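You operate a simulated robot arm through the tools that you are given. There is no shell and no other tool. Be economical: measure what you need, move in short steps, check, and stop when the job is done.

You run a simulated robot arm. Do the job below in one go: nothing can be reset, and whatever is moved stays where it is left.

JOB
Put the green nut driver on the top of the motor bench away on the top of the steel bench. Take the wooden block from the top of the motor bench and leave it on the rubber seal there. Fetch the grey can from the top of the steel bench and stand it in the inside of the salvage tray. Put the orange brush on the ledge beside the blower. Take the small accumulator and leave it on the top of the sorting bench. Fetch the strainer from the top of the right bench and set it in the inside of the green reuse tray. Put the blue bottle in the recess of the filter tester. Fetch the blue relay from the top of the motor bench and set it on top of the hub there. Put the motor marked "95" from the top of the left bench on the grey square plate and the motor marked "56" on the lower shelf of the packing table. Any order will do. Set down upright: wooden block, can, strainer, blue bottle, blue relay, motor.
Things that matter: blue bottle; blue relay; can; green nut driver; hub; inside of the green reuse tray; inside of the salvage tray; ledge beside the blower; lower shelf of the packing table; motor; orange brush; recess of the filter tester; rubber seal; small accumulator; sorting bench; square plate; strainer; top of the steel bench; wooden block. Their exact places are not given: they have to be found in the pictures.

Only the result counts: the job must be done as asked and must still hold three seconds after the hand-in. Knocking over, shifting, dropping, spilling or breaking anything else fails it. Lids that push on must go on centred and level and be pressed home; caps that screw on are set level and turned clockwise until they are tight.

ROBOT AND FRAMES
A 6-joint arm with a two-finger parallel gripper on a trunk, on a base that drives. Base frame: it is fixed to the floor where the robot stands at the start and does not move with it; the origin is under the middle of the robot, x ahead of it, y to its left, z up; the surface under the hand at the start is at about z = 0.88. Lengths are in m, angles in rad, forces in N, time in s.
With the tool pointing down near the work surface it reaches from about 0.26 to 0.68 m from the robot's upright axis, wherever it stands. Its first joint turns from -2.897 to 2.897 rad. Places, roughly: blue bottle [1, 2.5, 0.75]; blue relay [0.5, 1.25, 1]; can [-2.25, 9, 1]; green nut driver (3x4x12 cm) [0.7, 0.1, 1]; hub (6x6x4 cm) [0.6, 1.2, 0.9]; inside of the green reuse tray (17x13 cm) [3.86, 1.46, 0.88]; inside of the salvage tray (24x17 cm) [-1.42, 8.66, 0.88]; ledge beside the blower [0.5, 5.3, 0.7]; lower shelf of the packing table [-1.6, 1.1, 0.3]; motor [1.25, 0.75, 1]; orange brush (8x5x5 cm) [-2.1, 9.3, 0.9]; recess of the filter tester (17x13 cm) [3.78, 1.16, 0.96]; rubber seal (15x11x1 cm) [0.6, 1, 0.9]; small accumulator (5x5x14 cm) [-2.1, 9.4, 1]; sorting bench [-3.9, 6.4, 0.9]; square plate (12x12x1 cm) [1.2, 1.2, 0.9]; strainer (6x6x7 cm) [1.1, 3.5, 0.8]; top of the steel bench [-2.1, 9, 0.9]; wooden block (6x9x8 cm) [0.7, 0.4, 0.9]. Payload 1.57 kg.
The TCP is the grasp point between the finger pads, 0.03 m short of the fingertips. In the tool frame z runs along the fingers and y along their closing line. Largest opening 0.11 m; finger width 0.024, thickness 0.012; the body of the gripper, 0.048 by 0.112 m, starts 0.078 m behind the TCP.
Orientation is told as [roll, pitch, yaw] about the base's x, y, z axes, in that order, counted from this pose: with the fingers straight down and closing along the base's y, the tool's x points along the base's -x, its y along +y and its z along -z.

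CONTROLS
- The arm moves only by the tool nudge_tool. Its argument "commands" is a list of rows, each a list of 3 entries, a list of its own where there are three numbers: the shift along the base's x, y, z in units of 150 mm (1.0 is 150 mm), then the turn, a rotation vector about the base's x, y, z in units of 60 degrees (1.0 is 60 degrees), then the gripper command, from -1 (shut) to 1 (fully open), values between in proportion. In form: [[[dx, dy, dz], [rx, ry, rz], fingers], ...]. A call has 1 to 12 rows; each row is the pose to reach, as a shift and turn from the pose commanded when the call began. A call with a number of a shift or a turn outside -1 to 1 is refused whole. Rows are played at 5 a second. More than 0.05 m and 0.15 rad between two rows, or a gripper value outside its range, and nothing of the call is played. Where a pose cannot be reached the arm comes as near as it can. A force on the tool above 40 N (or 10 N above the force at the start of the call, whichever is more), or a blocked arm, ends the call early, and 0.2 s more pass. Each finger travels about 0.108 m/s and halts on what it meets, pressing with about 26 N; the grip force reading is that of the motor and also rises with nothing between the fingers. The clock runs only during rows and for 0.2 s after the last one: add rows that repeat a pose to give the fingers time. The reply holds the time, the measured pose of the TCP, the force on the tool along the base axes, the opening and the grip force, in the units named above and with some noise, with the torque about the TCP (base axes, N m) and any sound that the robot's microphone picked up.
- Cameras (640 x 400 px; columns grow to the right, rows downward): "scene" is now at [0.0533, 0.1458, 1.704]; the picture's right is [0.09, -1.00, 0.00], its down [-0.78, -0.07, -0.62] and it looks along [0.62, 0.05, -0.79] (base axes); focal length 267 px, centre (320, 200). "wrist" rides on the gripper at [0.07, 0.016, -0.141] in the tool frame; the picture's right is [-0.23, 0.97, 0.00], its down [-0.86, -0.20, -0.48] and it looks along [-0.47, -0.11, 0.88] (tool axes); focal length 222 px, centre (320, 200).
- capture(camera): a new picture of that camera. No time passes.
- move_column(by): slides the trunk up (or, below 0, down) by that many m; the arm and the scene camera ride with it, the base frame stays. It gives what a move gives, with no picture.
- steer(legs): drives the robot by 1 to 6 legs, each [ahead, left, turn to the left] in m, m and rad, along the robot's own axes; the way and the turn of a leg run together, so that a leg with both is an arc; at most 1.5 m and 3.142 rad a leg. The arm and the cameras ride along, it lands a little off, and it stops where it bumps. It gives what a move gives.
- pan_tilt(pan, tilt): turns the head with the scene camera to pan (to the left, within 2.094 rad either way) and tilt (down, from -0.506 to 1.204), counted from straight ahead of the robot. It gives what a move gives.
- probe_pixels(camera, pixels): for up to 12 pixels [column, row] of the newest picture of that camera ("zoom" is the newest enlarged one), the place [x, y, z] in the base frame of the surface seen there, good to about 0.003 m. No time passes.
- zoom(camera, box): a new picture of the part [left, top, right, bottom] of that camera's present view, enlarged. No time passes.
- hand_in(): hands the job in; it is judged then, once.

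Go step by step. Measure first, check grasps and placings, and put right what went wrong. The budget is 350 turns and 258 pictures, counting those below and the enlarged ones. Unless the task says otherwise, let go and move clear before handing in, and close with one line.

The tools are called by a JSON object that holds its "api" and its "payload". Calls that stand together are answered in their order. nudge_tool: Moves the arm, as the interface text tells. Its arguments: {"type":"object","properties":{"commands":{"type":"array","items":{"type":"array"}}},"required":["commands"]} The other tools are called the same way: move_column (by) slides the trunk up or down; steer (legs) drives the base; pan_tilt (pan, tilt) turns the head that bears the scene camera; capture (camera) takes a picture; probe_pixels (camera, pixels) gives the place of the surface under pixels of a picture; zoom (camera, box) takes an enlarged picture of a part of a camera's view; hand_in () hands the job in.

At the start:

```text
clock: 0.0
eef_pos: [0.3347, 0.2141, 1.2028]
tcp_rot: [0.0, 0.0, -0.002]
contact_force: [0.0, 0.2, 0.2]
wrist_torque: [0.01, -0.01, 0.02]
finger_gap: 0.1099
grip_force: 0.1
trunk travel left (down, up): [-0.3, 0.29]
robot x, y, heading: [-0.0021, -0.0039, -0.002]
head pan, tilt: [0.087, 0.904]
```

scene: 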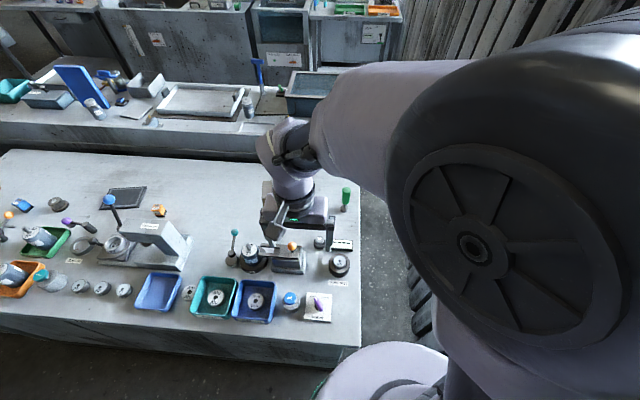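
wrist: 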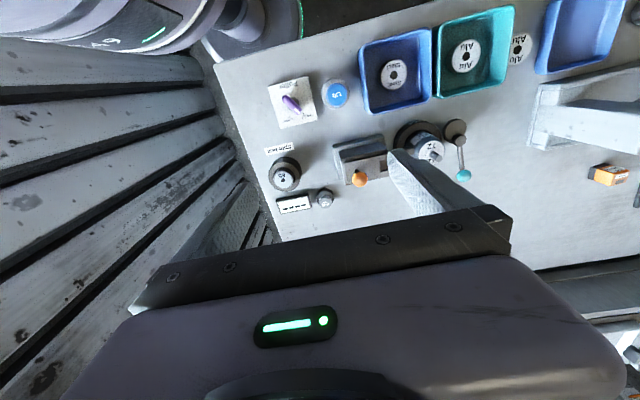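

The first pictures show a bench in front with many objects; the arm blocks part of the view. I look around with the head first.

{"api": "pan_tilt", "payload": {"pan": 0.6, "tilt": 0.6}}

{"api": "capture", "payload": {"camera": "scene"}}

{"api": "pan_tilt", "payload": {"pan": 1.6, "tilt": 0.5}}

{"api": "capture", "payload": {"camera": "scene"}}

{"api": "pan_tilt", "payload": {"pan": 0.2, "tilt": 0.4}}

{"api": "capture", "payload": {"camera": "scene"}}

```text
clock: 0.9
eef_pos: [0.3343, 0.2145, 1.2028]
tcp_rot: [0.0, -0.001, -0.001]
contact_force: [-0.2, -0.8, -1.1]
wrist_torque: [0.02, 0.05, -0.01]
finger_gap: 0.11
grip_force: 0.1
trunk travel left (down, up): [-0.3, 0.29]
robot x, y, heading: [-0.0035, 0.0008, -0.001]
head pan, tilt: [0.6, 0.6]
```

```text
255 pictures are left
```

scene: 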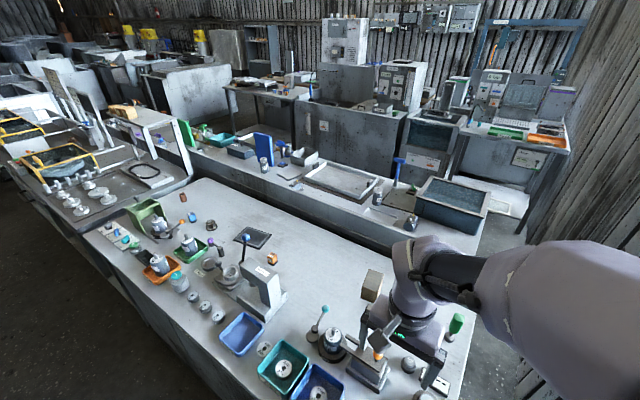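

```text
clock: 2.2
eef_pos: [0.3364, 0.2137, 1.2031]
tcp_rot: [0.0, 0.0, 0.0]
contact_force: [0.7, 0.7, -0.6]
wrist_torque: [0.02, 0.0, -0.02]
finger_gap: 0.1102
grip_force: 0.2
trunk travel left (down, up): [-0.3, 0.29]
robot x, y, heading: [0.002, -0.0006, -0.0]
head pan, tilt: [1.6, 0.499]
```

```text
254 pictures are left
```

scene: 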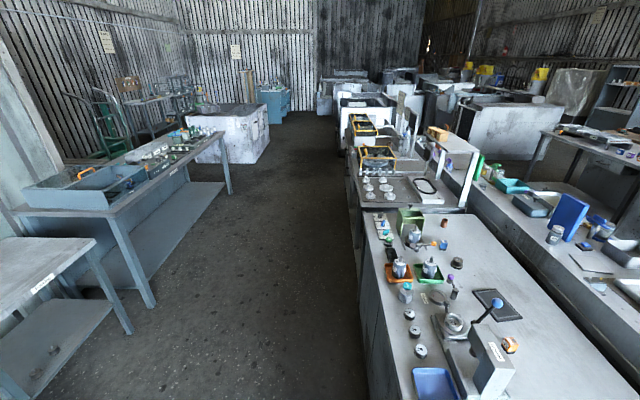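

```text
clock: 3.7
eef_pos: [0.3352, 0.2134, 1.2025]
tcp_rot: [0.0, 0.001, 0.001]
contact_force: [-0.1, 0.2, 0.3]
wrist_torque: [0.01, 0.03, -0.01]
finger_gap: 0.1101
grip_force: 0.1
trunk travel left (down, up): [-0.3, 0.29]
robot x, y, heading: [0.0038, 0.0024, -0.004]
head pan, tilt: [0.201, 0.4]
```

```text
253 pictures are left
```

scene: 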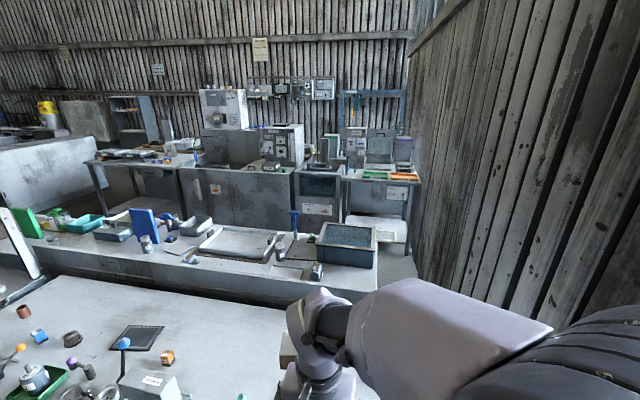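

The motor bench is ahead, a second long bench is behind it. I zoom in to identify objects.

{"api": "pan_tilt", "payload": {"pan": 0.75, "tilt": 0.75}}

{"api": "zoom", "payload": {"camera": "scene", "box": [100, 150, 420, 350]}}

{"api": "zoom", "payload": {"camera": "scene", "box": [160, 40, 480, 240]}}

{"api": "capture", "payload": {"camera": "scene"}}

```text
clock: 4.7
eef_pos: [0.3348, 0.2135, 1.2022]
tcp_rot: [0.0, 0.0, 0.001]
contact_force: [0.1, 0.3, 0.6]
wrist_torque: [0.0, -0.03, 0.05]
finger_gap: 0.1101
grip_force: 0.0
trunk travel left (down, up): [-0.3, 0.29]
robot x, y, heading: [0.0017, -0.0028, -0.001]
head pan, tilt: [0.75, 0.75]
```

```text
2.00 times, centred on (260, 250) of scene
```

zoom: 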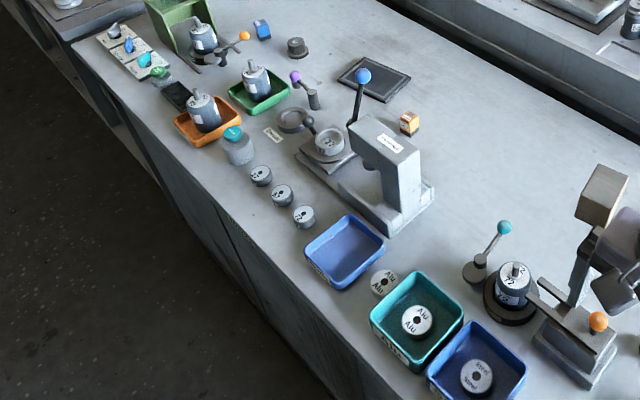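

```text
2.00 times, centred on (320, 140) of scene
```

zoom: 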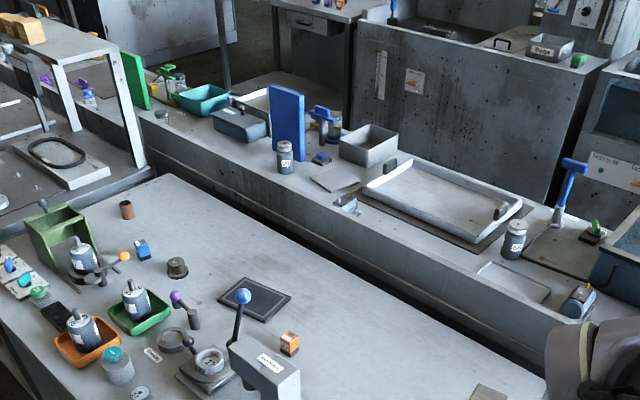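

```text
250 pictures are left
```

scene: 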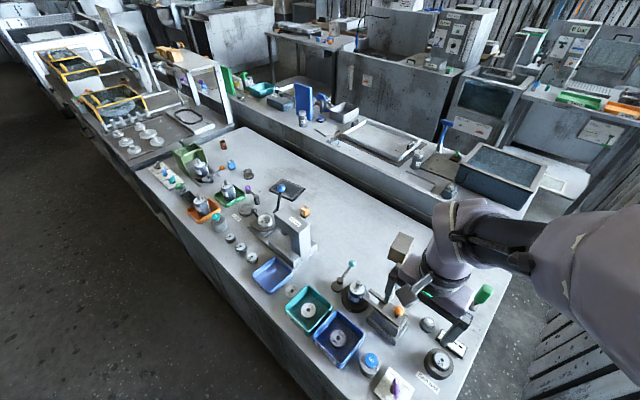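

The zoom shows seal (254,298), hub (177,268), relay (142,249), plate (335,177), motors (285,157) and (514,240). I probe these in the latest zoom.

{"api": "probe_pixels", "payload": {"camera": "zoom", "pixels": [[254, 298], [177, 262], [142, 245], [335, 177], [285, 144], [514, 226], [127, 203], [515, 288], [580, 295], [289, 340], [365, 143], [440, 205]]}}

{"api": "zoom", "payload": {"camera": "scene", "box": [280, 80, 440, 180]}}

{"api": "zoom", "payload": {"camera": "scene", "box": [400, 110, 560, 210]}}

```text
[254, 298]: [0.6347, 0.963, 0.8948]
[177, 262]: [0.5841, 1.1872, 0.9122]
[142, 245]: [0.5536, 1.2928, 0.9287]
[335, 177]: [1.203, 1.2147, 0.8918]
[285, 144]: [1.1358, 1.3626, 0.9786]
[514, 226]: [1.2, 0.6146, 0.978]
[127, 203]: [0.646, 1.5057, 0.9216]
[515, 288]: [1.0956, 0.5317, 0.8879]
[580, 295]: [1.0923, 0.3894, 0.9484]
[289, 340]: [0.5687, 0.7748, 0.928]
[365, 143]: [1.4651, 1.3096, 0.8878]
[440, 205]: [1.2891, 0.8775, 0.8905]
```

```text
4.00 times, centred on (360, 130) of scene
```

zoom: 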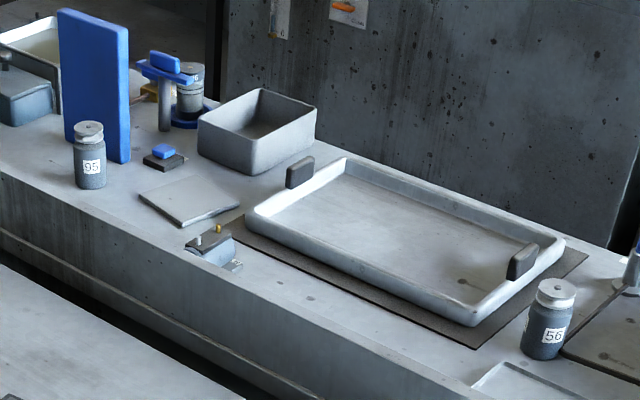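

```text
4.00 times, centred on (480, 160) of scene
```

zoom: 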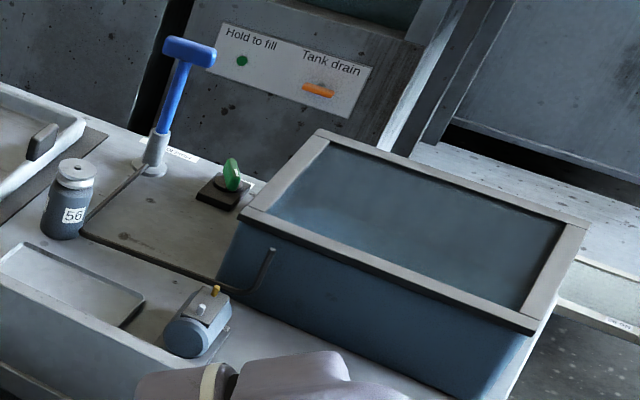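

Motors "95" at (1.14,1.36) and "56" at (1.20,0.61) identified. I need the floor layout; probing edges and floor.

{"api": "probe_pixels", "payload": {"camera": "scene", "pixels": [[300, 380], [220, 300], [430, 240], [500, 325], [530, 250], [250, 130], [150, 200], [480, 130], [360, 120], [560, 180], [250, 90], [300, 100]]}}

{"api": "pan_tilt", "payload": {"pan": -0.3, "tilt": 0.8}}

{"api": "capture", "payload": {"camera": "scene"}}

{"api": "pan_tilt", "payload": {"pan": -1.3, "tilt": 0.6}}

{"api": "capture", "payload": {"camera": "scene"}}

```text
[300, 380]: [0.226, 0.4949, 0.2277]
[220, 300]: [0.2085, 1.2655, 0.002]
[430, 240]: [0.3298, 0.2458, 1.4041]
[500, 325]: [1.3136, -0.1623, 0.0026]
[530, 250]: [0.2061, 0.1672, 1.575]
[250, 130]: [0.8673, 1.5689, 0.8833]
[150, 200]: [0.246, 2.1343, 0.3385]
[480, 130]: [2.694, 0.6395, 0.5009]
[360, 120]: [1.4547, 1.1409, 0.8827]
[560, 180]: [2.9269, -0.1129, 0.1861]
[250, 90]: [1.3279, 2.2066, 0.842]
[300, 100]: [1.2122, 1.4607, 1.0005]
```

```text
clock: 6.0
eef_pos: [0.3347, 0.2127, 1.2034]
tcp_rot: [0.0, -0.001, 0.0]
contact_force: [0.5, 0.3, -0.8]
wrist_torque: [-0.01, 0.02, 0.03]
finger_gap: 0.1099
grip_force: 0.1
trunk travel left (down, up): [-0.3, 0.29]
robot x, y, heading: [-0.0011, -0.0006, 0.001]
head pan, tilt: [-0.3, 0.799]
```

```text
247 pictures are left
```

scene: 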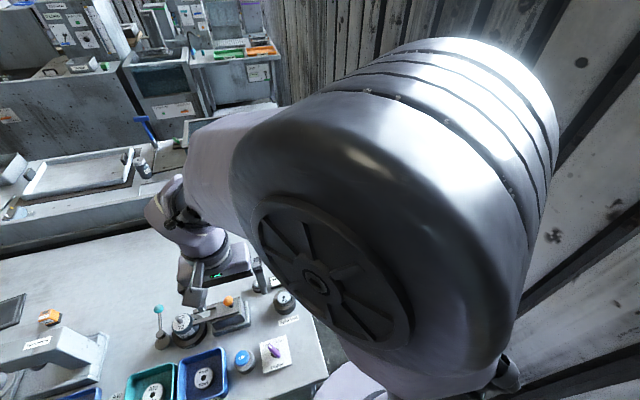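

```text
clock: 7.3
eef_pos: [0.3343, 0.214, 1.2035]
tcp_rot: [0.002, 0.0, 0.001]
contact_force: [0.8, -0.3, 0.3]
wrist_torque: [0.0, 0.0, -0.03]
finger_gap: 0.1098
grip_force: 0.1
trunk travel left (down, up): [-0.3, 0.29]
robot x, y, heading: [-0.0006, 0.0013, -0.003]
head pan, tilt: [-1.3, 0.6]
```

```text
246 pictures are left
```

scene: 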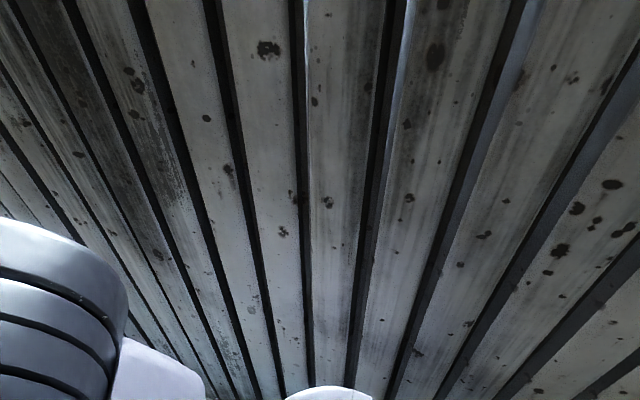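

The wall on the right may leave a passage past the bench ends. I measure wall, bench end and what the back aisle looks like.

{"api": "probe_pixels", "payload": {"camera": "scene", "pixels": [[300, 200], [150, 150], [500, 200], [300, 370], [340, 392], [60, 60]]}}

{"api": "pan_tilt", "payload": {"pan": 0.0, "tilt": 0.45}}

{"api": "capture", "payload": {"camera": "scene"}}

{"api": "pan_tilt", "payload": {"pan": -0.5, "tilt": 1.2}}

{"api": "capture", "payload": {"camera": "scene"}}

```text
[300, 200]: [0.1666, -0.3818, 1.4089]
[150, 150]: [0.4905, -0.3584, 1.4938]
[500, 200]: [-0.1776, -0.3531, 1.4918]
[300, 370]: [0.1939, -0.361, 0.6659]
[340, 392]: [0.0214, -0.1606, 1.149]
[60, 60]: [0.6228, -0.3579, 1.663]
```

```text
clock: 8.8
eef_pos: [0.3351, 0.2148, 1.2027]
tcp_rot: [0.0, 0.002, -0.001]
contact_force: [-0.1, -0.2, -0.2]
wrist_torque: [0.01, -0.02, 0.0]
finger_gap: 0.1101
grip_force: 0.1
trunk travel left (down, up): [-0.3, 0.29]
robot x, y, heading: [-0.0023, 0.0015, 0.002]
head pan, tilt: [0.0, 0.45]
```

```text
245 pictures are left
```

scene: 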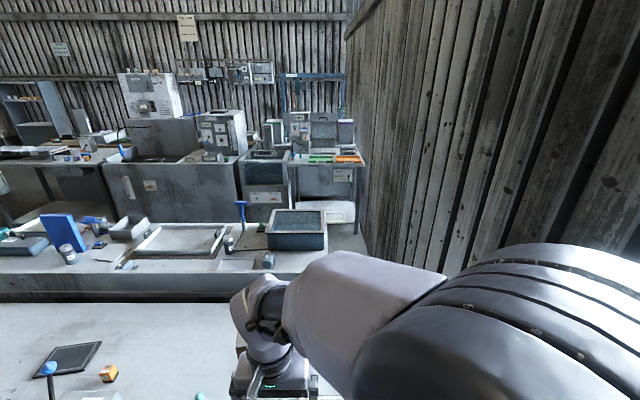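

```text
clock: 9.8
eef_pos: [0.3343, 0.2146, 1.2029]
tcp_rot: [-0.001, -0.001, -0.001]
contact_force: [-0.4, -0.9, -0.2]
wrist_torque: [0.01, -0.02, -0.01]
finger_gap: 0.1099
grip_force: 0.1
trunk travel left (down, up): [-0.3, 0.29]
robot x, y, heading: [0.0034, 0.0014, 0.006]
head pan, tilt: [-0.499, 1.201]
```

```text
244 pictures are left
```

scene: 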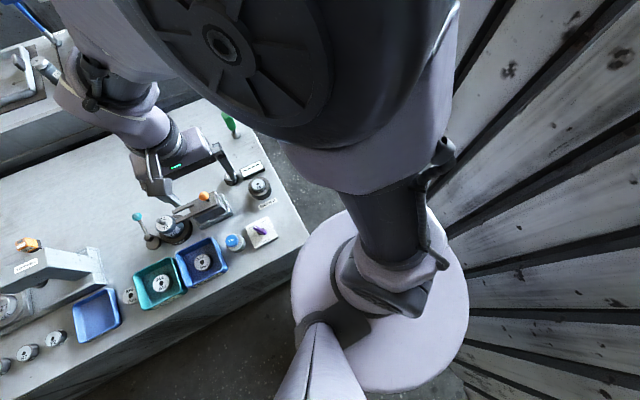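

I probe base extent and the bench edges.

{"api": "probe_pixels", "payload": {"camera": "scene", "pixels": [[293, 300], [468, 300], [400, 385], [330, 215], [308, 235], [205, 100], [195, 120], [50, 80], [150, 350], [330, 180], [70, 165], [10, 140]]}}

{"api": "pan_tilt", "payload": {"pan": 1.25, "tilt": 0.35}}

{"api": "capture", "payload": {"camera": "scene"}}

{"api": "pan_tilt", "payload": {"pan": 2.09, "tilt": 0.5}}

{"api": "capture", "payload": {"camera": "scene"}}

```text
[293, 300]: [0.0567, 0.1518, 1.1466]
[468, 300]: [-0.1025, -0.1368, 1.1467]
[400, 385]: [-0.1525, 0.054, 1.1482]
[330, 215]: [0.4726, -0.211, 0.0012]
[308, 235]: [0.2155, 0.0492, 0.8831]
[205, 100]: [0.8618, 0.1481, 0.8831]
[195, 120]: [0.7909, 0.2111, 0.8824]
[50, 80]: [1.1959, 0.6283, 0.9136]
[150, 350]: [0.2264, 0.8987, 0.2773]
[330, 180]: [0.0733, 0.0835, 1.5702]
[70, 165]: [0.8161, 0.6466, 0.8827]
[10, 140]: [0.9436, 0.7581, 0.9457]
```

```text
clock: 11.6
eef_pos: [0.3343, 0.2136, 1.2038]
tcp_rot: [0.001, 0.0, 0.0]
contact_force: [0.7, 0.3, -0.1]
wrist_torque: [-0.02, 0.01, 0.03]
finger_gap: 0.1098
grip_force: 0.1
trunk travel left (down, up): [-0.3, 0.29]
robot x, y, heading: [-0.0016, -0.0025, -0.002]
head pan, tilt: [1.25, 0.351]
```

```text
243 pictures are left
```

scene: 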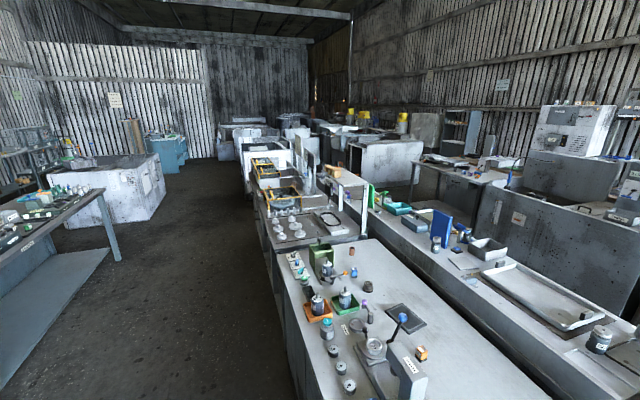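

```text
clock: 12.8
eef_pos: [0.3344, 0.2131, 1.203]
tcp_rot: [-0.001, 0.0, 0.001]
contact_force: [0.5, -0.1, -1.6]
wrist_torque: [0.0, -0.01, 0.02]
finger_gap: 0.1099
grip_force: 0.1
trunk travel left (down, up): [-0.3, 0.29]
robot x, y, heading: [-0.0008, 0.001, -0.0]
head pan, tilt: [2.089, 0.499]
```

```text
242 pictures are left
```

scene: 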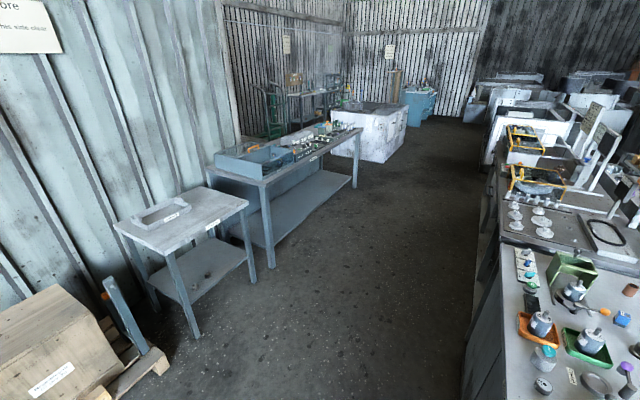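

The trunk disc is ~0.17 m in radius, bench front is at x≈0.215. I raise the hand and drive 0.4 left to get abreast of the wooden block.

{"api": "nudge_tool", "payload": {"commands": [[[0, 0, 0.33], [0, 0, 0], 1], [[0, 0, 0.66], [0, 0, 0], 1], [[0, 0, 0.8], [0, 0, 0], 1]]}}

{"api": "steer", "payload": {"legs": [[0, 0.38, 0]]}}

{"api": "pan_tilt", "payload": {"pan": -0.2, "tilt": 0.75}}

{"api": "capture", "payload": {"camera": "scene"}}

{"api": "capture", "payload": {"camera": "wrist"}}

```text
clock: 13.6
eef_pos: [0.3363, 0.2134, 1.3254]
tcp_rot: [0.001, 0.0, 0.0]
contact_force: [0.4, -1.0, 0.2]
wrist_torque: [0.02, -0.04, 0.0]
finger_gap: 0.1099
grip_force: 0.2
trunk travel left (down, up): [-0.3, 0.29]
robot x, y, heading: [0.0003, -0.0019, 0.0]
head pan, tilt: [2.089, 0.499]
```

```text
clock: 16.0
eef_pos: [0.3352, 0.5902, 1.3237]
tcp_rot: [0.001, 0.0, 0.001]
contact_force: [0.6, 0.5, -0.1]
wrist_torque: [-0.05, 0.04, 0.03]
finger_gap: 0.11
grip_force: 0.0
trunk travel left (down, up): [-0.3, 0.29]
robot x, y, heading: [0.0011, 0.3769, 0.005]
head pan, tilt: [2.089, 0.499]
```

```text
clock: 18.1
eef_pos: [0.3364, 0.5895, 1.3247]
tcp_rot: [0.001, 0.0, 0.003]
contact_force: [-0.2, -0.6, -0.7]
wrist_torque: [-0.01, -0.02, 0.04]
finger_gap: 0.1098
grip_force: 0.2
trunk travel left (down, up): [-0.3, 0.29]
robot x, y, heading: [-0.0005, 0.3737, 0.0]
head pan, tilt: [-0.201, 0.75]
```

```text
241 pictures are left
```

scene: 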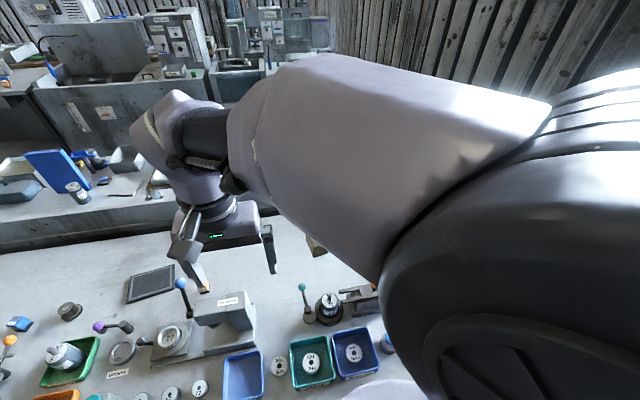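

```text
240 pictures are left
```

wrist: 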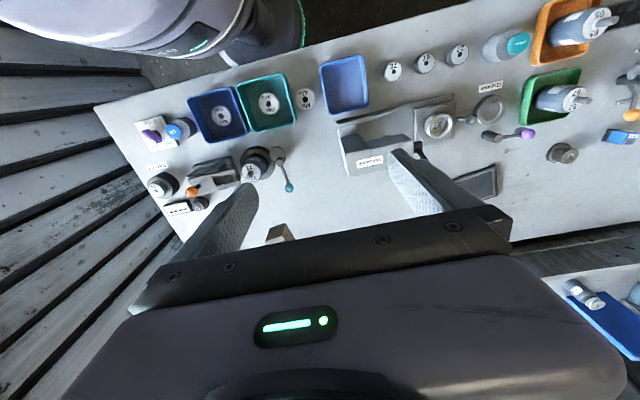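

The block shows at wrist pixel (280,232). I probe it, then shift the hand toward it.

{"api": "probe_pixels", "payload": {"camera": "wrist", "pixels": [[280, 229], [272, 240], [289, 240], [276, 232]]}}

{"api": "probe_pixels", "payload": {"camera": "scene", "pixels": [[310, 238], [320, 248], [306, 248], [330, 252]]}}

```text
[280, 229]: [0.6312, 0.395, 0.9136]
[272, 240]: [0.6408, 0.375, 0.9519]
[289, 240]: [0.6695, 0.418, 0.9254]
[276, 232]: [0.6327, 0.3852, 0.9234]
```

```text
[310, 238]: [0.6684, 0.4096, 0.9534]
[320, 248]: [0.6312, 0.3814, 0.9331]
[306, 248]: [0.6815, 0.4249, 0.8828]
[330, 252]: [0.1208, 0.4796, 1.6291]
```

I move the hand toward the block.

{"api": "nudge_tool", "payload": {"commands": [[[0.2, -0.2, 0], [0, 0, 0], 1], [[0.4, -0.4, 0], [0, 0, 0], 1], [[0.6, -0.6, -0.05], [0, 0, 0], 1], [[0.8, -0.8, -0.1], [0, 0, 0], 1], [[1, -1, -0.15], [0, 0, 0], 1]]}}

{"api": "capture", "payload": {"camera": "wrist"}}

{"api": "capture", "payload": {"camera": "scene"}}

```text
clock: 19.3
eef_pos: [0.486, 0.4381, 1.3027]
tcp_rot: [0.002, 0.002, 0.003]
contact_force: [0.0, 0.3, -0.5]
wrist_torque: [0.01, 0.05, -0.03]
finger_gap: 0.11
grip_force: 0.2
trunk travel left (down, up): [-0.3, 0.29]
robot x, y, heading: [0.0009, 0.3752, 0.005]
head pan, tilt: [-0.201, 0.75]
```

```text
239 pictures are left
```

wrist: 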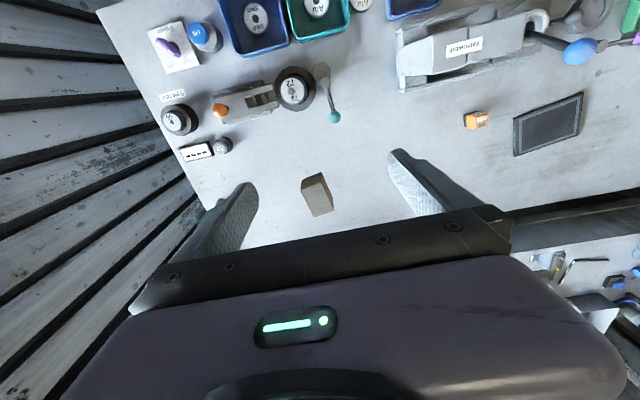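

```text
238 pictures are left
```

scene: 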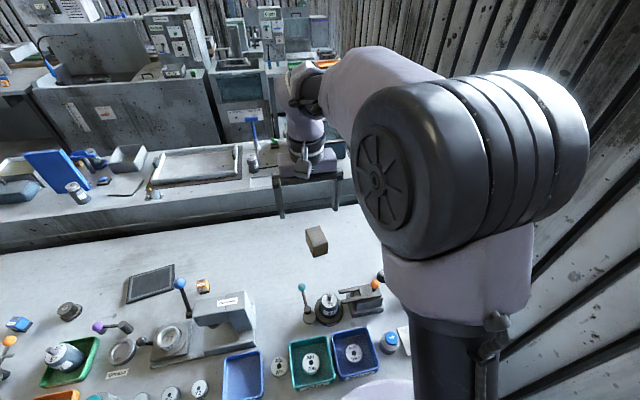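

Now the block is visible in both images: zoom on it and on the seal for shape.

{"api": "zoom", "payload": {"camera": "wrist", "box": [270, 150, 370, 230]}}

{"api": "probe_pixels", "payload": {"camera": "wrist", "pixels": [[303, 181], [323, 175], [306, 201], [315, 214], [331, 210], [311, 178], [516, 119], [580, 94], [584, 132], [518, 154]]}}

{"api": "zoom", "payload": {"camera": "scene", "box": [270, 210, 370, 270]}}

```text
5.00 times, centred on (320, 190) of wrist
```

zoom: 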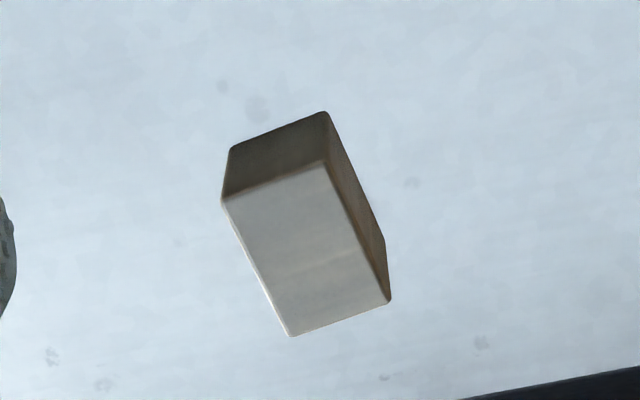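

```text
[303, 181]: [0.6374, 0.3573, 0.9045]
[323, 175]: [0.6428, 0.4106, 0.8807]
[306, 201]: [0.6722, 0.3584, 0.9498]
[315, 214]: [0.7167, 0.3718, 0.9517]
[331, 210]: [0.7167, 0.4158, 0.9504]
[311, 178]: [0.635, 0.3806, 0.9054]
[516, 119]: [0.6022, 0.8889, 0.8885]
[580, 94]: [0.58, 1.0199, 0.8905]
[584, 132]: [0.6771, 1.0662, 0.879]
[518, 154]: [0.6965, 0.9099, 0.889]
```

```text
6.40 times, centred on (320, 240) of scene
```

zoom: 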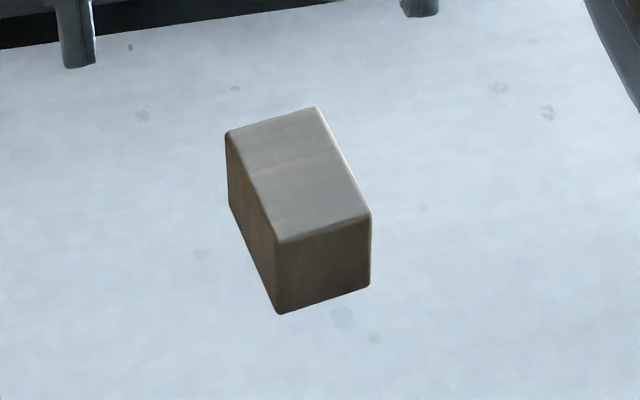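

Probing the top corners of the block in the newest zoom.

{"api": "probe_pixels", "payload": {"camera": "zoom", "pixels": [[232, 136], [312, 112], [365, 212], [282, 236], [298, 175], [320, 270]]}}

```text
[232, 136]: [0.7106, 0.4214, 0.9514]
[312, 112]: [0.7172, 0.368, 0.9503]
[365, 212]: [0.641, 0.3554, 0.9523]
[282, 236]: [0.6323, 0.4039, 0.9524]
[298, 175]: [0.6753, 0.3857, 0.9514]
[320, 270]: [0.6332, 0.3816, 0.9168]
```

Block centre ≈ (0.676, 0.387), top 0.952, yaw ≈0.16. I move over it, turning the gripper.

{"api": "nudge_tool", "payload": {"commands": [[[0.25, -0.08, -0.1], [0, 0, 0.04], 1], [[0.5, -0.16, -0.2], [0, 0, 0.08], 1], [[0.75, -0.24, -0.3], [0, 0, 0.12], 1], [[1.0, -0.34, -0.4], [0, 0, 0.153], 1], [[1.0, -0.34, -0.65], [0, 0, 0.153], 1], [[1.0, -0.34, -0.8], [0, 0, 0.153], 1]]}}

{"api": "capture", "payload": {"camera": "wrist"}}

```text
clock: 20.7
eef_pos: [0.6365, 0.389, 1.1816]
tcp_rot: [0.0, 0.001, 0.162]
contact_force: [-0.1, -0.2, -1.1]
wrist_torque: [0.0, 0.0, 0.01]
finger_gap: 0.11
grip_force: 0.0
trunk travel left (down, up): [-0.3, 0.29]
robot x, y, heading: [0.0018, 0.3745, -0.001]
head pan, tilt: [-0.201, 0.75]
```

```text
235 pictures are left
```

wrist: 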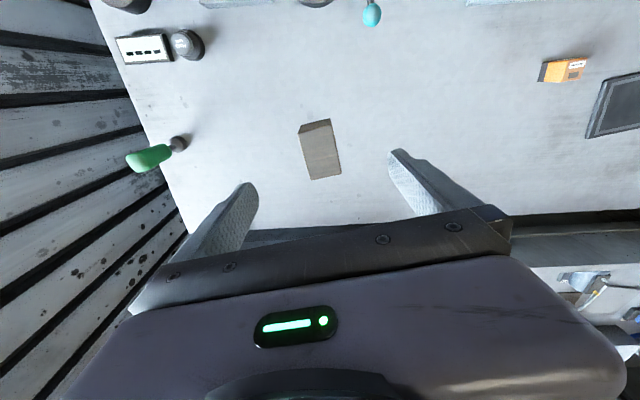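

Aligned with the block; descending.

{"api": "nudge_tool", "payload": {"commands": [[[0.12, -0.01, -0.3], [0, 0, 0], 1], [[0.24, -0.01, -0.6], [0, 0, 0], 1], [[0.24, -0.01, -0.9], [0, 0, 0], 1], [[0.24, -0.01, -1], [0, 0, 0], 1]]}}

{"api": "nudge_tool", "payload": {"commands": [[[0, 0, -0.25], [0, 0, 0], 1], [[0, 0, -0.5], [0, 0, 0], 1], [[0, 0, -0.72], [0, 0, 0], 1], [[0, 0, -0.72], [0, 0, 0], 1]]}}

{"api": "capture", "payload": {"camera": "wrist"}}

```text
clock: 21.7
eef_pos: [0.6722, 0.3862, 1.0304]
tcp_rot: [-0.001, 0.0, 0.16]
contact_force: [-0.4, -0.1, -0.2]
wrist_torque: [0.01, 0.02, 0.04]
finger_gap: 0.1098
grip_force: 0.1
trunk travel left (down, up): [-0.3, 0.29]
robot x, y, heading: [-0.002, 0.3738, 0.001]
head pan, tilt: [-0.201, 0.75]
```

```text
clock: 22.7
eef_pos: [0.6724, 0.3872, 0.9224]
tcp_rot: [0.001, 0.001, 0.162]
contact_force: [-0.1, 0.5, -0.3]
wrist_torque: [-0.03, 0.0, 0.03]
finger_gap: 0.1101
grip_force: 0.0
trunk travel left (down, up): [-0.3, 0.29]
robot x, y, heading: [0.0051, 0.3728, 0.001]
head pan, tilt: [-0.201, 0.75]
```

```text
234 pictures are left
```

wrist: 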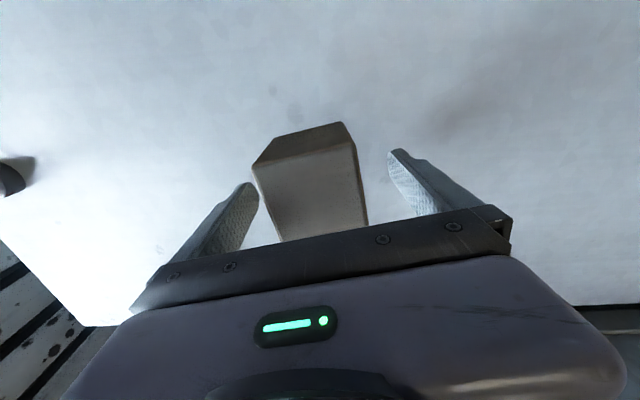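

The block is between the fingers. Close and lift.

{"api": "nudge_tool", "payload": {"commands": [[[0, 0, 0], [0, 0, 0], -1], [[0, 0, 0], [0, 0, 0], -1], [[0, 0, 0], [0, 0, 0], -1], [[0, 0, 0.2], [0, 0, 0], -1], [[0, 0, 0.5], [0, 0, 0], -1], [[0, 0, 0.8], [0, 0, 0], -1], [[0, 0, 1], [0, 0, 0], -1]]}}

{"api": "capture", "payload": {"camera": "wrist"}}

```text
clock: 24.3
eef_pos: [0.6733, 0.3846, 1.0724]
tcp_rot: [0.0, 0.001, 0.165]
contact_force: [-0.1, 0.2, -1.7]
wrist_torque: [0.0, 0.03, -0.01]
finger_gap: 0.0599
grip_force: 25.6
trunk travel left (down, up): [-0.3, 0.29]
robot x, y, heading: [-0.0034, 0.3731, -0.001]
head pan, tilt: [-0.201, 0.75]
```

```text
233 pictures are left
```

wrist: 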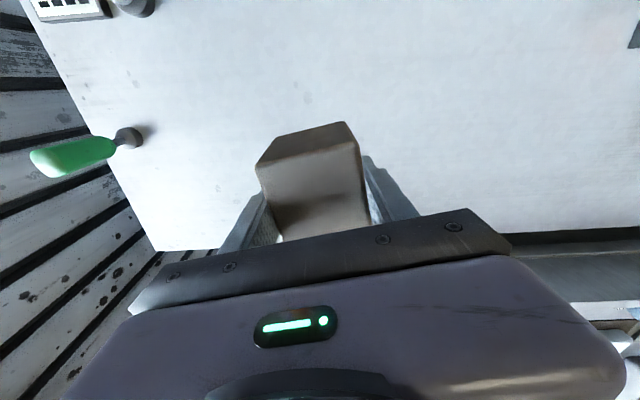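

Block held (gap 0.06). Raise and drive left to be abreast of the seal.

{"api": "nudge_tool", "payload": {"commands": [[[-0.2, 0, 0.25], [0, 0, 0], -1], [[-0.4, 0, 0.5], [0, 0, 0], -1], [[-0.5, 0, 0.75], [0, 0, 0], -1], [[-0.5, 0, 1], [0, 0, 0], -1]]}}

{"api": "steer", "payload": {"legs": [[0, 0.59, 0]]}}

{"api": "capture", "payload": {"camera": "wrist"}}

{"api": "pan_tilt", "payload": {"pan": 0.3, "tilt": 0.85}}

{"api": "capture", "payload": {"camera": "scene"}}

```text
clock: 25.3
eef_pos: [0.5983, 0.3868, 1.2247]
tcp_rot: [0.0, 0.001, 0.161]
contact_force: [-0.2, -0.3, -2.4]
wrist_torque: [0.01, 0.05, 0.02]
finger_gap: 0.0598
grip_force: 26.1
trunk travel left (down, up): [-0.3, 0.29]
robot x, y, heading: [-0.0009, 0.3764, 0.002]
head pan, tilt: [-0.201, 0.75]
```

```text
clock: 28.6
eef_pos: [0.5972, 0.9694, 1.2237]
tcp_rot: [-0.001, 0.0, 0.161]
contact_force: [-0.6, 0.1, -1.8]
wrist_torque: [-0.02, 0.03, 0.02]
finger_gap: 0.0599
grip_force: 26.5
trunk travel left (down, up): [-0.3, 0.29]
robot x, y, heading: [-0.0071, 0.9571, 0.003]
head pan, tilt: [-0.201, 0.75]
```

```text
232 pictures are left
```

wrist: 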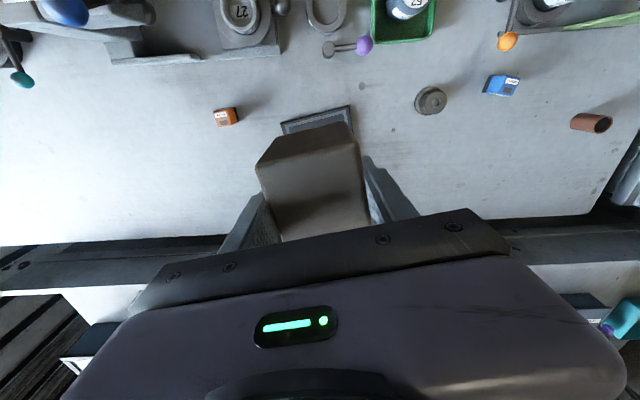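

```text
clock: 29.5
eef_pos: [0.5979, 0.9694, 1.2244]
tcp_rot: [0.0, 0.001, 0.162]
contact_force: [0.2, -0.4, -2.0]
wrist_torque: [0.0, 0.02, 0.01]
finger_gap: 0.0599
grip_force: 26.0
trunk travel left (down, up): [-0.3, 0.29]
robot x, y, heading: [-0.0011, 0.9562, -0.002]
head pan, tilt: [0.3, 0.85]
```

```text
231 pictures are left
```

scene: 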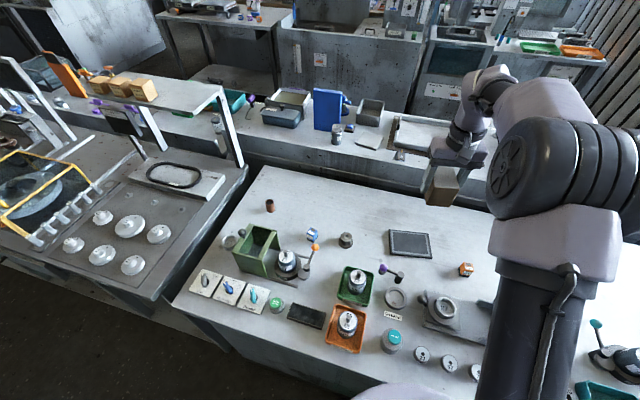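

I zoom on the seal and neighbours (hub, relay) for exact places.

{"api": "zoom", "payload": {"camera": "scene", "box": [290, 210, 450, 290]}}

{"api": "probe_pixels", "payload": {"camera": "zoom", "pixels": [[400, 88], [554, 90], [568, 188], [420, 182], [480, 135], [480, 100], [222, 100], [222, 120], [90, 85], [95, 115], [75, 100], [110, 90]]}}

```text
4.00 times, centred on (370, 250) of scene
```

zoom: 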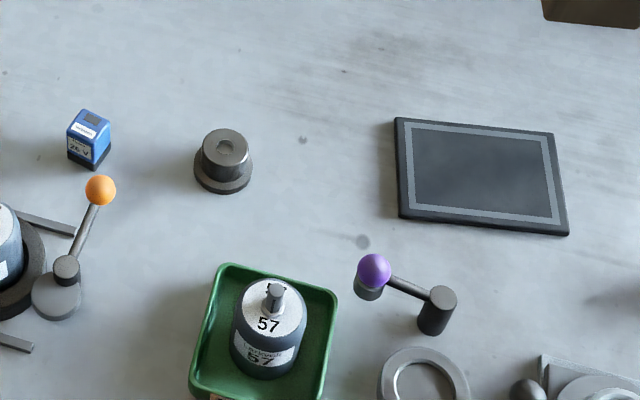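

```text
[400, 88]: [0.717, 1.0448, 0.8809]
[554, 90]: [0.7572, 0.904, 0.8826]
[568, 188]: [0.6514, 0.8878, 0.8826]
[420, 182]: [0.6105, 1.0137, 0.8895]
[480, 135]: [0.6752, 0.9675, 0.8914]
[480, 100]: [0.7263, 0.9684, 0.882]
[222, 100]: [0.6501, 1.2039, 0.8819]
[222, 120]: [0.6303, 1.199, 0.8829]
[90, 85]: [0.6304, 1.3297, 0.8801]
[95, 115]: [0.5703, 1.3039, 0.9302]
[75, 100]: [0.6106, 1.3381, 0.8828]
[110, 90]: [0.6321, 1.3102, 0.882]
```

{"api": "probe_pixels", "payload": {"camera": "zoom", "pixels": [[402, 124], [549, 137], [562, 226], [406, 212], [480, 172], [223, 147], [195, 165], [252, 165], [90, 122], [73, 130], [108, 128], [92, 140]]}}

```text
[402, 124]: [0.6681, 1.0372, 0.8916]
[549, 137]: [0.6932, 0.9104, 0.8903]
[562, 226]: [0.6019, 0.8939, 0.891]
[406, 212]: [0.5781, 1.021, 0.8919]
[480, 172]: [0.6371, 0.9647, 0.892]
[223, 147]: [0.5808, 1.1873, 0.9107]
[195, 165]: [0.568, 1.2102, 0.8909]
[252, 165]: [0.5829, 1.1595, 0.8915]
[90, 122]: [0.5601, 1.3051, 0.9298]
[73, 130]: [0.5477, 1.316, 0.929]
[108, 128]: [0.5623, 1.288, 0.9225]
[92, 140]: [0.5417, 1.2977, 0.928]
```

Seal centre (0.636,0.966), top 0.892. Lowering the block onto it.

{"api": "nudge_tool", "payload": {"commands": [[[0.1, -0.01, -0.3], [0, 0, 0.03], -1], [[0.233, -0.03, -0.55], [0, 0, 0.03], -1], [[0.233, -0.03, -0.8], [0, 0, 0.03], -1], [[0.233, -0.03, -1.0], [0, 0, 0.03], -1]]}}

{"api": "nudge_tool", "payload": {"commands": [[[0, 0, -0.25], [0, 0, 0], -1], [[0, 0, -0.5], [0, 0, 0], -1], [[0, 0, -0.75], [0, 0, 0], -1], [[0, 0, -0.9], [0, 0, 0], -1]]}}

```text
clock: 30.5
eef_pos: [0.6328, 0.9636, 1.0705]
tcp_rot: [0.0, 0.001, 0.194]
contact_force: [0.1, 0.4, -2.6]
wrist_torque: [-0.02, 0.03, 0.03]
finger_gap: 0.0597
grip_force: 26.2
trunk travel left (down, up): [-0.3, 0.29]
robot x, y, heading: [-0.0013, 0.9588, -0.0]
head pan, tilt: [0.3, 0.85]
```

```text
clock: 31.5
eef_pos: [0.6346, 0.9669, 0.9375]
tcp_rot: [0.0, 0.0, 0.195]
contact_force: [-0.1, 0.9, -2.2]
wrist_torque: [-0.01, 0.0, -0.01]
finger_gap: 0.0598
grip_force: 26.6
trunk travel left (down, up): [-0.3, 0.29]
robot x, y, heading: [-0.0058, 0.9574, 0.001]
head pan, tilt: [0.3, 0.85]
```

Near contact; lower a few mm, release, rise.

{"api": "nudge_tool", "payload": {"commands": [[[0, 0, -0.02], [0, 0, 0], -1], [[0, 0, -0.035], [0, 0, 0], -1], [[0, 0, -0.035], [0, 0, 0], -1]]}}

{"api": "nudge_tool", "payload": {"commands": [[[0, 0, 0], [0, 0, 0], 0.3], [[0, 0, 0], [0, 0, 0], 1], [[0, 0, 0], [0, 0, 0], 1], [[0, 0, 0.25], [0, 0, 0], 1], [[0, 0, 0.5], [0, 0, 0], 1], [[0, 0, 0.75], [0, 0, 0], 1], [[0, 0, 1], [0, 0, 0], 1]]}}

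{"api": "zoom", "payload": {"camera": "scene", "box": [290, 190, 450, 290]}}

```text
clock: 32.3
eef_pos: [0.6328, 0.9653, 0.932]
tcp_rot: [-0.001, 0.0, 0.195]
contact_force: [0.4, 1.1, -2.6]
wrist_torque: [0.0, 0.02, 0.01]
finger_gap: 0.0599
grip_force: 25.7
trunk travel left (down, up): [-0.3, 0.29]
robot x, y, heading: [-0.0044, 0.9561, 0.004]
head pan, tilt: [0.3, 0.85]
```

```text
clock: 33.9
eef_pos: [0.6294, 0.9652, 1.0847]
tcp_rot: [-0.001, 0.001, 0.195]
contact_force: [0.8, 0.6, -0.2]
wrist_torque: [0.02, -0.03, -0.03]
finger_gap: 0.1101
grip_force: 0.2
trunk travel left (down, up): [-0.3, 0.29]
robot x, y, heading: [-0.0017, 0.9573, -0.002]
head pan, tilt: [0.3, 0.85]
```

```text
4.00 times, centred on (370, 240) of scene
```

zoom: 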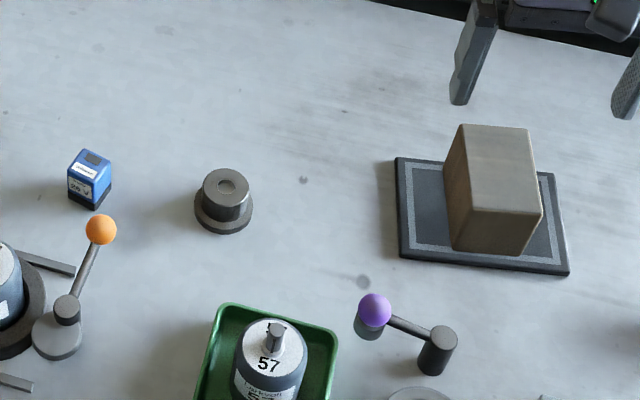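

Block sits on the seal. Now a close look at the relay and hub.

{"api": "zoom", "payload": {"camera": "scene", "box": [290, 210, 360, 270]}}

{"api": "nudge_tool", "payload": {"commands": [[[-0.3, 0.2, 0.2], [0, 0, 0], 1], [[-0.4, 0.5, 0.3], [0, 0, 0], 1], [[-0.5, 0.8, 0.4], [0, 0, 0], 1], [[-0.6, 1, 0.5], [0, 0, 0], 1]]}}

{"api": "capture", "payload": {"camera": "wrist"}}

```text
6.67 times, centred on (325, 240) of scene
```

zoom: 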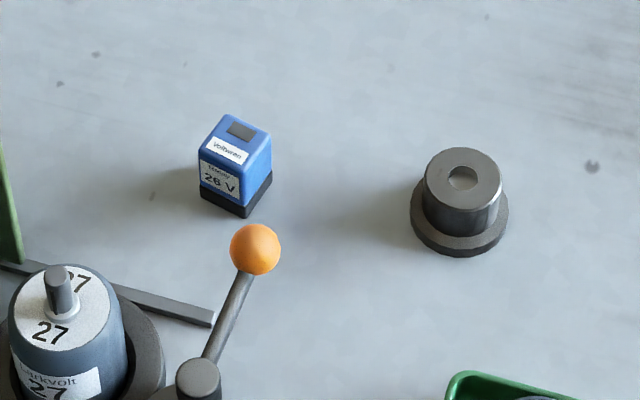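

```text
refused: row 1 steps farther than a row can; nothing moved
```

```text
227 pictures are left
```

wrist: 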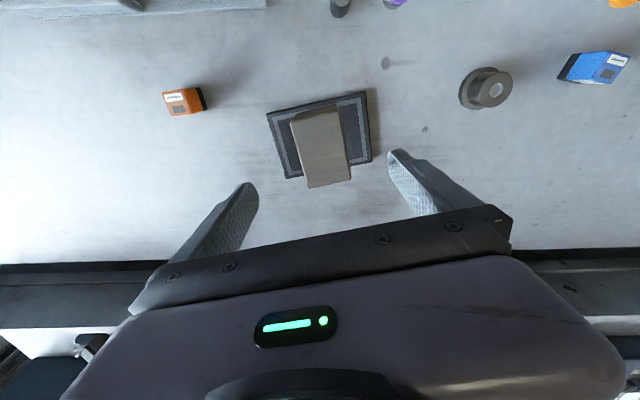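

{"api": "probe_pixels", "payload": {"camera": "zoom", "pixels": [[231, 118], [266, 135], [241, 163], [205, 148], [236, 140], [255, 240], [255, 228], [463, 160], [430, 180], [495, 185], [463, 200], [245, 208]]}}

{"api": "nudge_tool", "payload": {"commands": [[[-0.2, 0.2, 0.1], [0, 0, 0], 1], [[-0.4, 0.4, 0.2], [0, 0, 0], 1], [[-0.5, 0.65, 0.3], [0, 0, 0], 1], [[-0.6, 0.9, 0.4], [0, 0, 0], 1], [[-0.6, 1, 0.4], [0, 0, 0], 1]]}}

{"api": "capture", "payload": {"camera": "wrist"}}

```text
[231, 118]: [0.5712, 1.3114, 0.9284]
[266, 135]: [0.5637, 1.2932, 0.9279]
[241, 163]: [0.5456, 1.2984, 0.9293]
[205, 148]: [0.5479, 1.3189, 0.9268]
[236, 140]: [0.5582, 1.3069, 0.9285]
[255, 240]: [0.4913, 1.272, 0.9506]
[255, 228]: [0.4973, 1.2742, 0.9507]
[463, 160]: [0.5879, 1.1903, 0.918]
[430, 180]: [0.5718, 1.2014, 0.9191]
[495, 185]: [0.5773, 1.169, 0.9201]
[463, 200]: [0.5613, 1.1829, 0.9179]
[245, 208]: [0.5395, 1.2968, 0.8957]
```

```text
clock: 35.1
eef_pos: [0.5432, 1.1139, 1.1434]
tcp_rot: [0.001, -0.001, 0.195]
contact_force: [0.2, 0.2, 0.4]
wrist_torque: [0.03, 0.01, -0.01]
finger_gap: 0.1097
grip_force: 0.1
trunk travel left (down, up): [-0.3, 0.29]
robot x, y, heading: [-0.0023, 0.9573, -0.001]
head pan, tilt: [0.3, 0.85]
```

```text
226 pictures are left
```

wrist: 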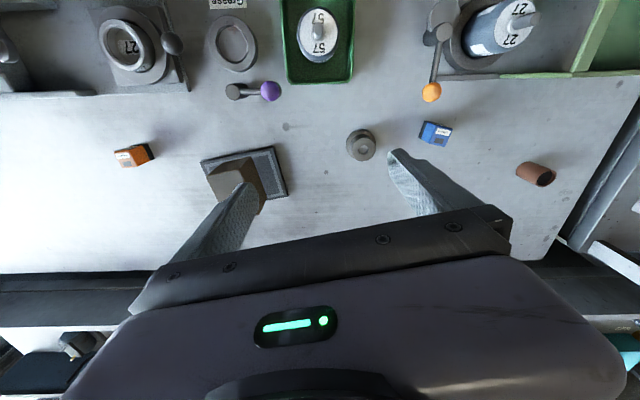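

Relay centre ≈ (0.558,1.305), yaw ≈ −0.33; hub top centre ≈ (0.575,1.186), top 0.918. Move over the relay.

{"api": "nudge_tool", "payload": {"commands": [[[0.02, 0.25, 0], [0, 0, -0.125], 1], [[0.05, 0.5, 0], [0, 0, -0.25], 1], [[0.08, 0.75, 0], [0, 0, -0.375], 1], [[0.1, 1.0, 0], [0, 0, -0.5], 1]]}}

{"api": "nudge_tool", "payload": {"commands": [[[0, 0.15, -0.15], [0, 0, 0], 1], [[0, 0.27, -0.3], [0, 0, 0], 1], [[0, 0.27, -0.5], [0, 0, 0], 1]]}}

{"api": "capture", "payload": {"camera": "wrist"}}

{"api": "zoom", "payload": {"camera": "scene", "box": [270, 190, 390, 270]}}

```text
clock: 36.1
eef_pos: [0.5572, 1.2667, 1.1426]
tcp_rot: [0.001, 0.0, -0.33]
contact_force: [0.7, -0.4, 0.4]
wrist_torque: [-0.02, -0.02, -0.01]
finger_gap: 0.1099
grip_force: 0.1
trunk travel left (down, up): [-0.3, 0.29]
robot x, y, heading: [-0.0011, 0.9565, 0.0]
head pan, tilt: [0.3, 0.85]
```

```text
clock: 36.9
eef_pos: [0.5564, 1.3062, 1.0675]
tcp_rot: [0.0, 0.0, -0.33]
contact_force: [-0.6, 0.7, -0.6]
wrist_torque: [0.0, 0.05, -0.01]
finger_gap: 0.1103
grip_force: 0.1
trunk travel left (down, up): [-0.3, 0.29]
robot x, y, heading: [-0.0017, 0.9562, -0.002]
head pan, tilt: [0.3, 0.85]
```

```text
225 pictures are left
```

wrist: 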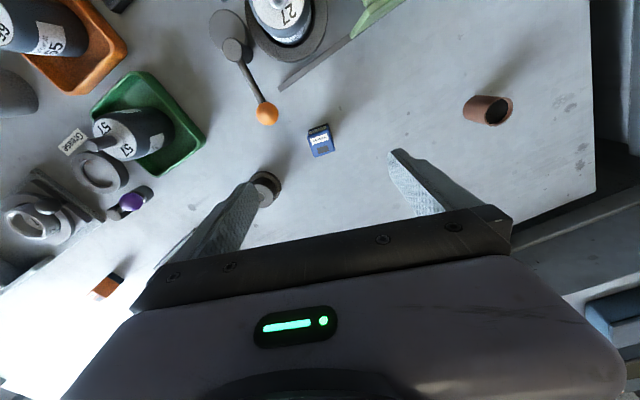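

```text
5.00 times, centred on (330, 230) of scene
```

zoom: 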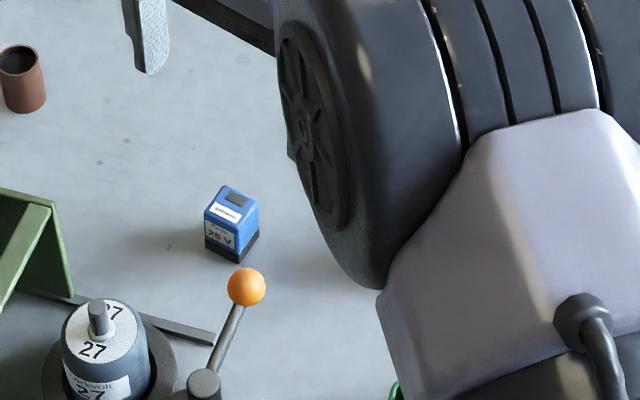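

Aligned with the relay. Descend with a narrower opening and grip.

{"api": "nudge_tool", "payload": {"commands": [[[0.01, 0, -0.3], [0, 0, 0], 0.3], [[0.01, 0, -0.6], [0, 0, 0], 0.3], [[0.01, 0, -0.85], [0, 0, 0], 0.3], [[0.01, 0, -1.0], [0, 0, 0], 0.3], [[0.01, 0, -1.0], [0, 0, 0], 0.3]]}}

{"api": "capture", "payload": {"camera": "wrist"}}

```text
clock: 38.1
eef_pos: [0.5575, 1.3068, 0.9173]
tcp_rot: [-0.002, 0.001, -0.33]
contact_force: [0.2, -0.1, 0.5]
wrist_torque: [0.0, 0.0, -0.01]
finger_gap: 0.0714
grip_force: 0.0
trunk travel left (down, up): [-0.3, 0.29]
robot x, y, heading: [0.0001, 0.9583, -0.004]
head pan, tilt: [0.3, 0.85]
```

```text
223 pictures are left
```

wrist: 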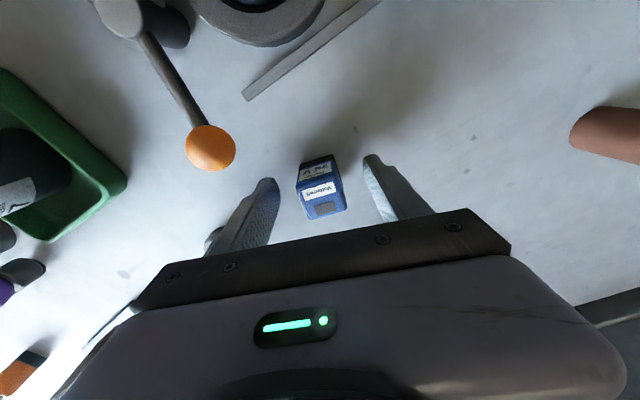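

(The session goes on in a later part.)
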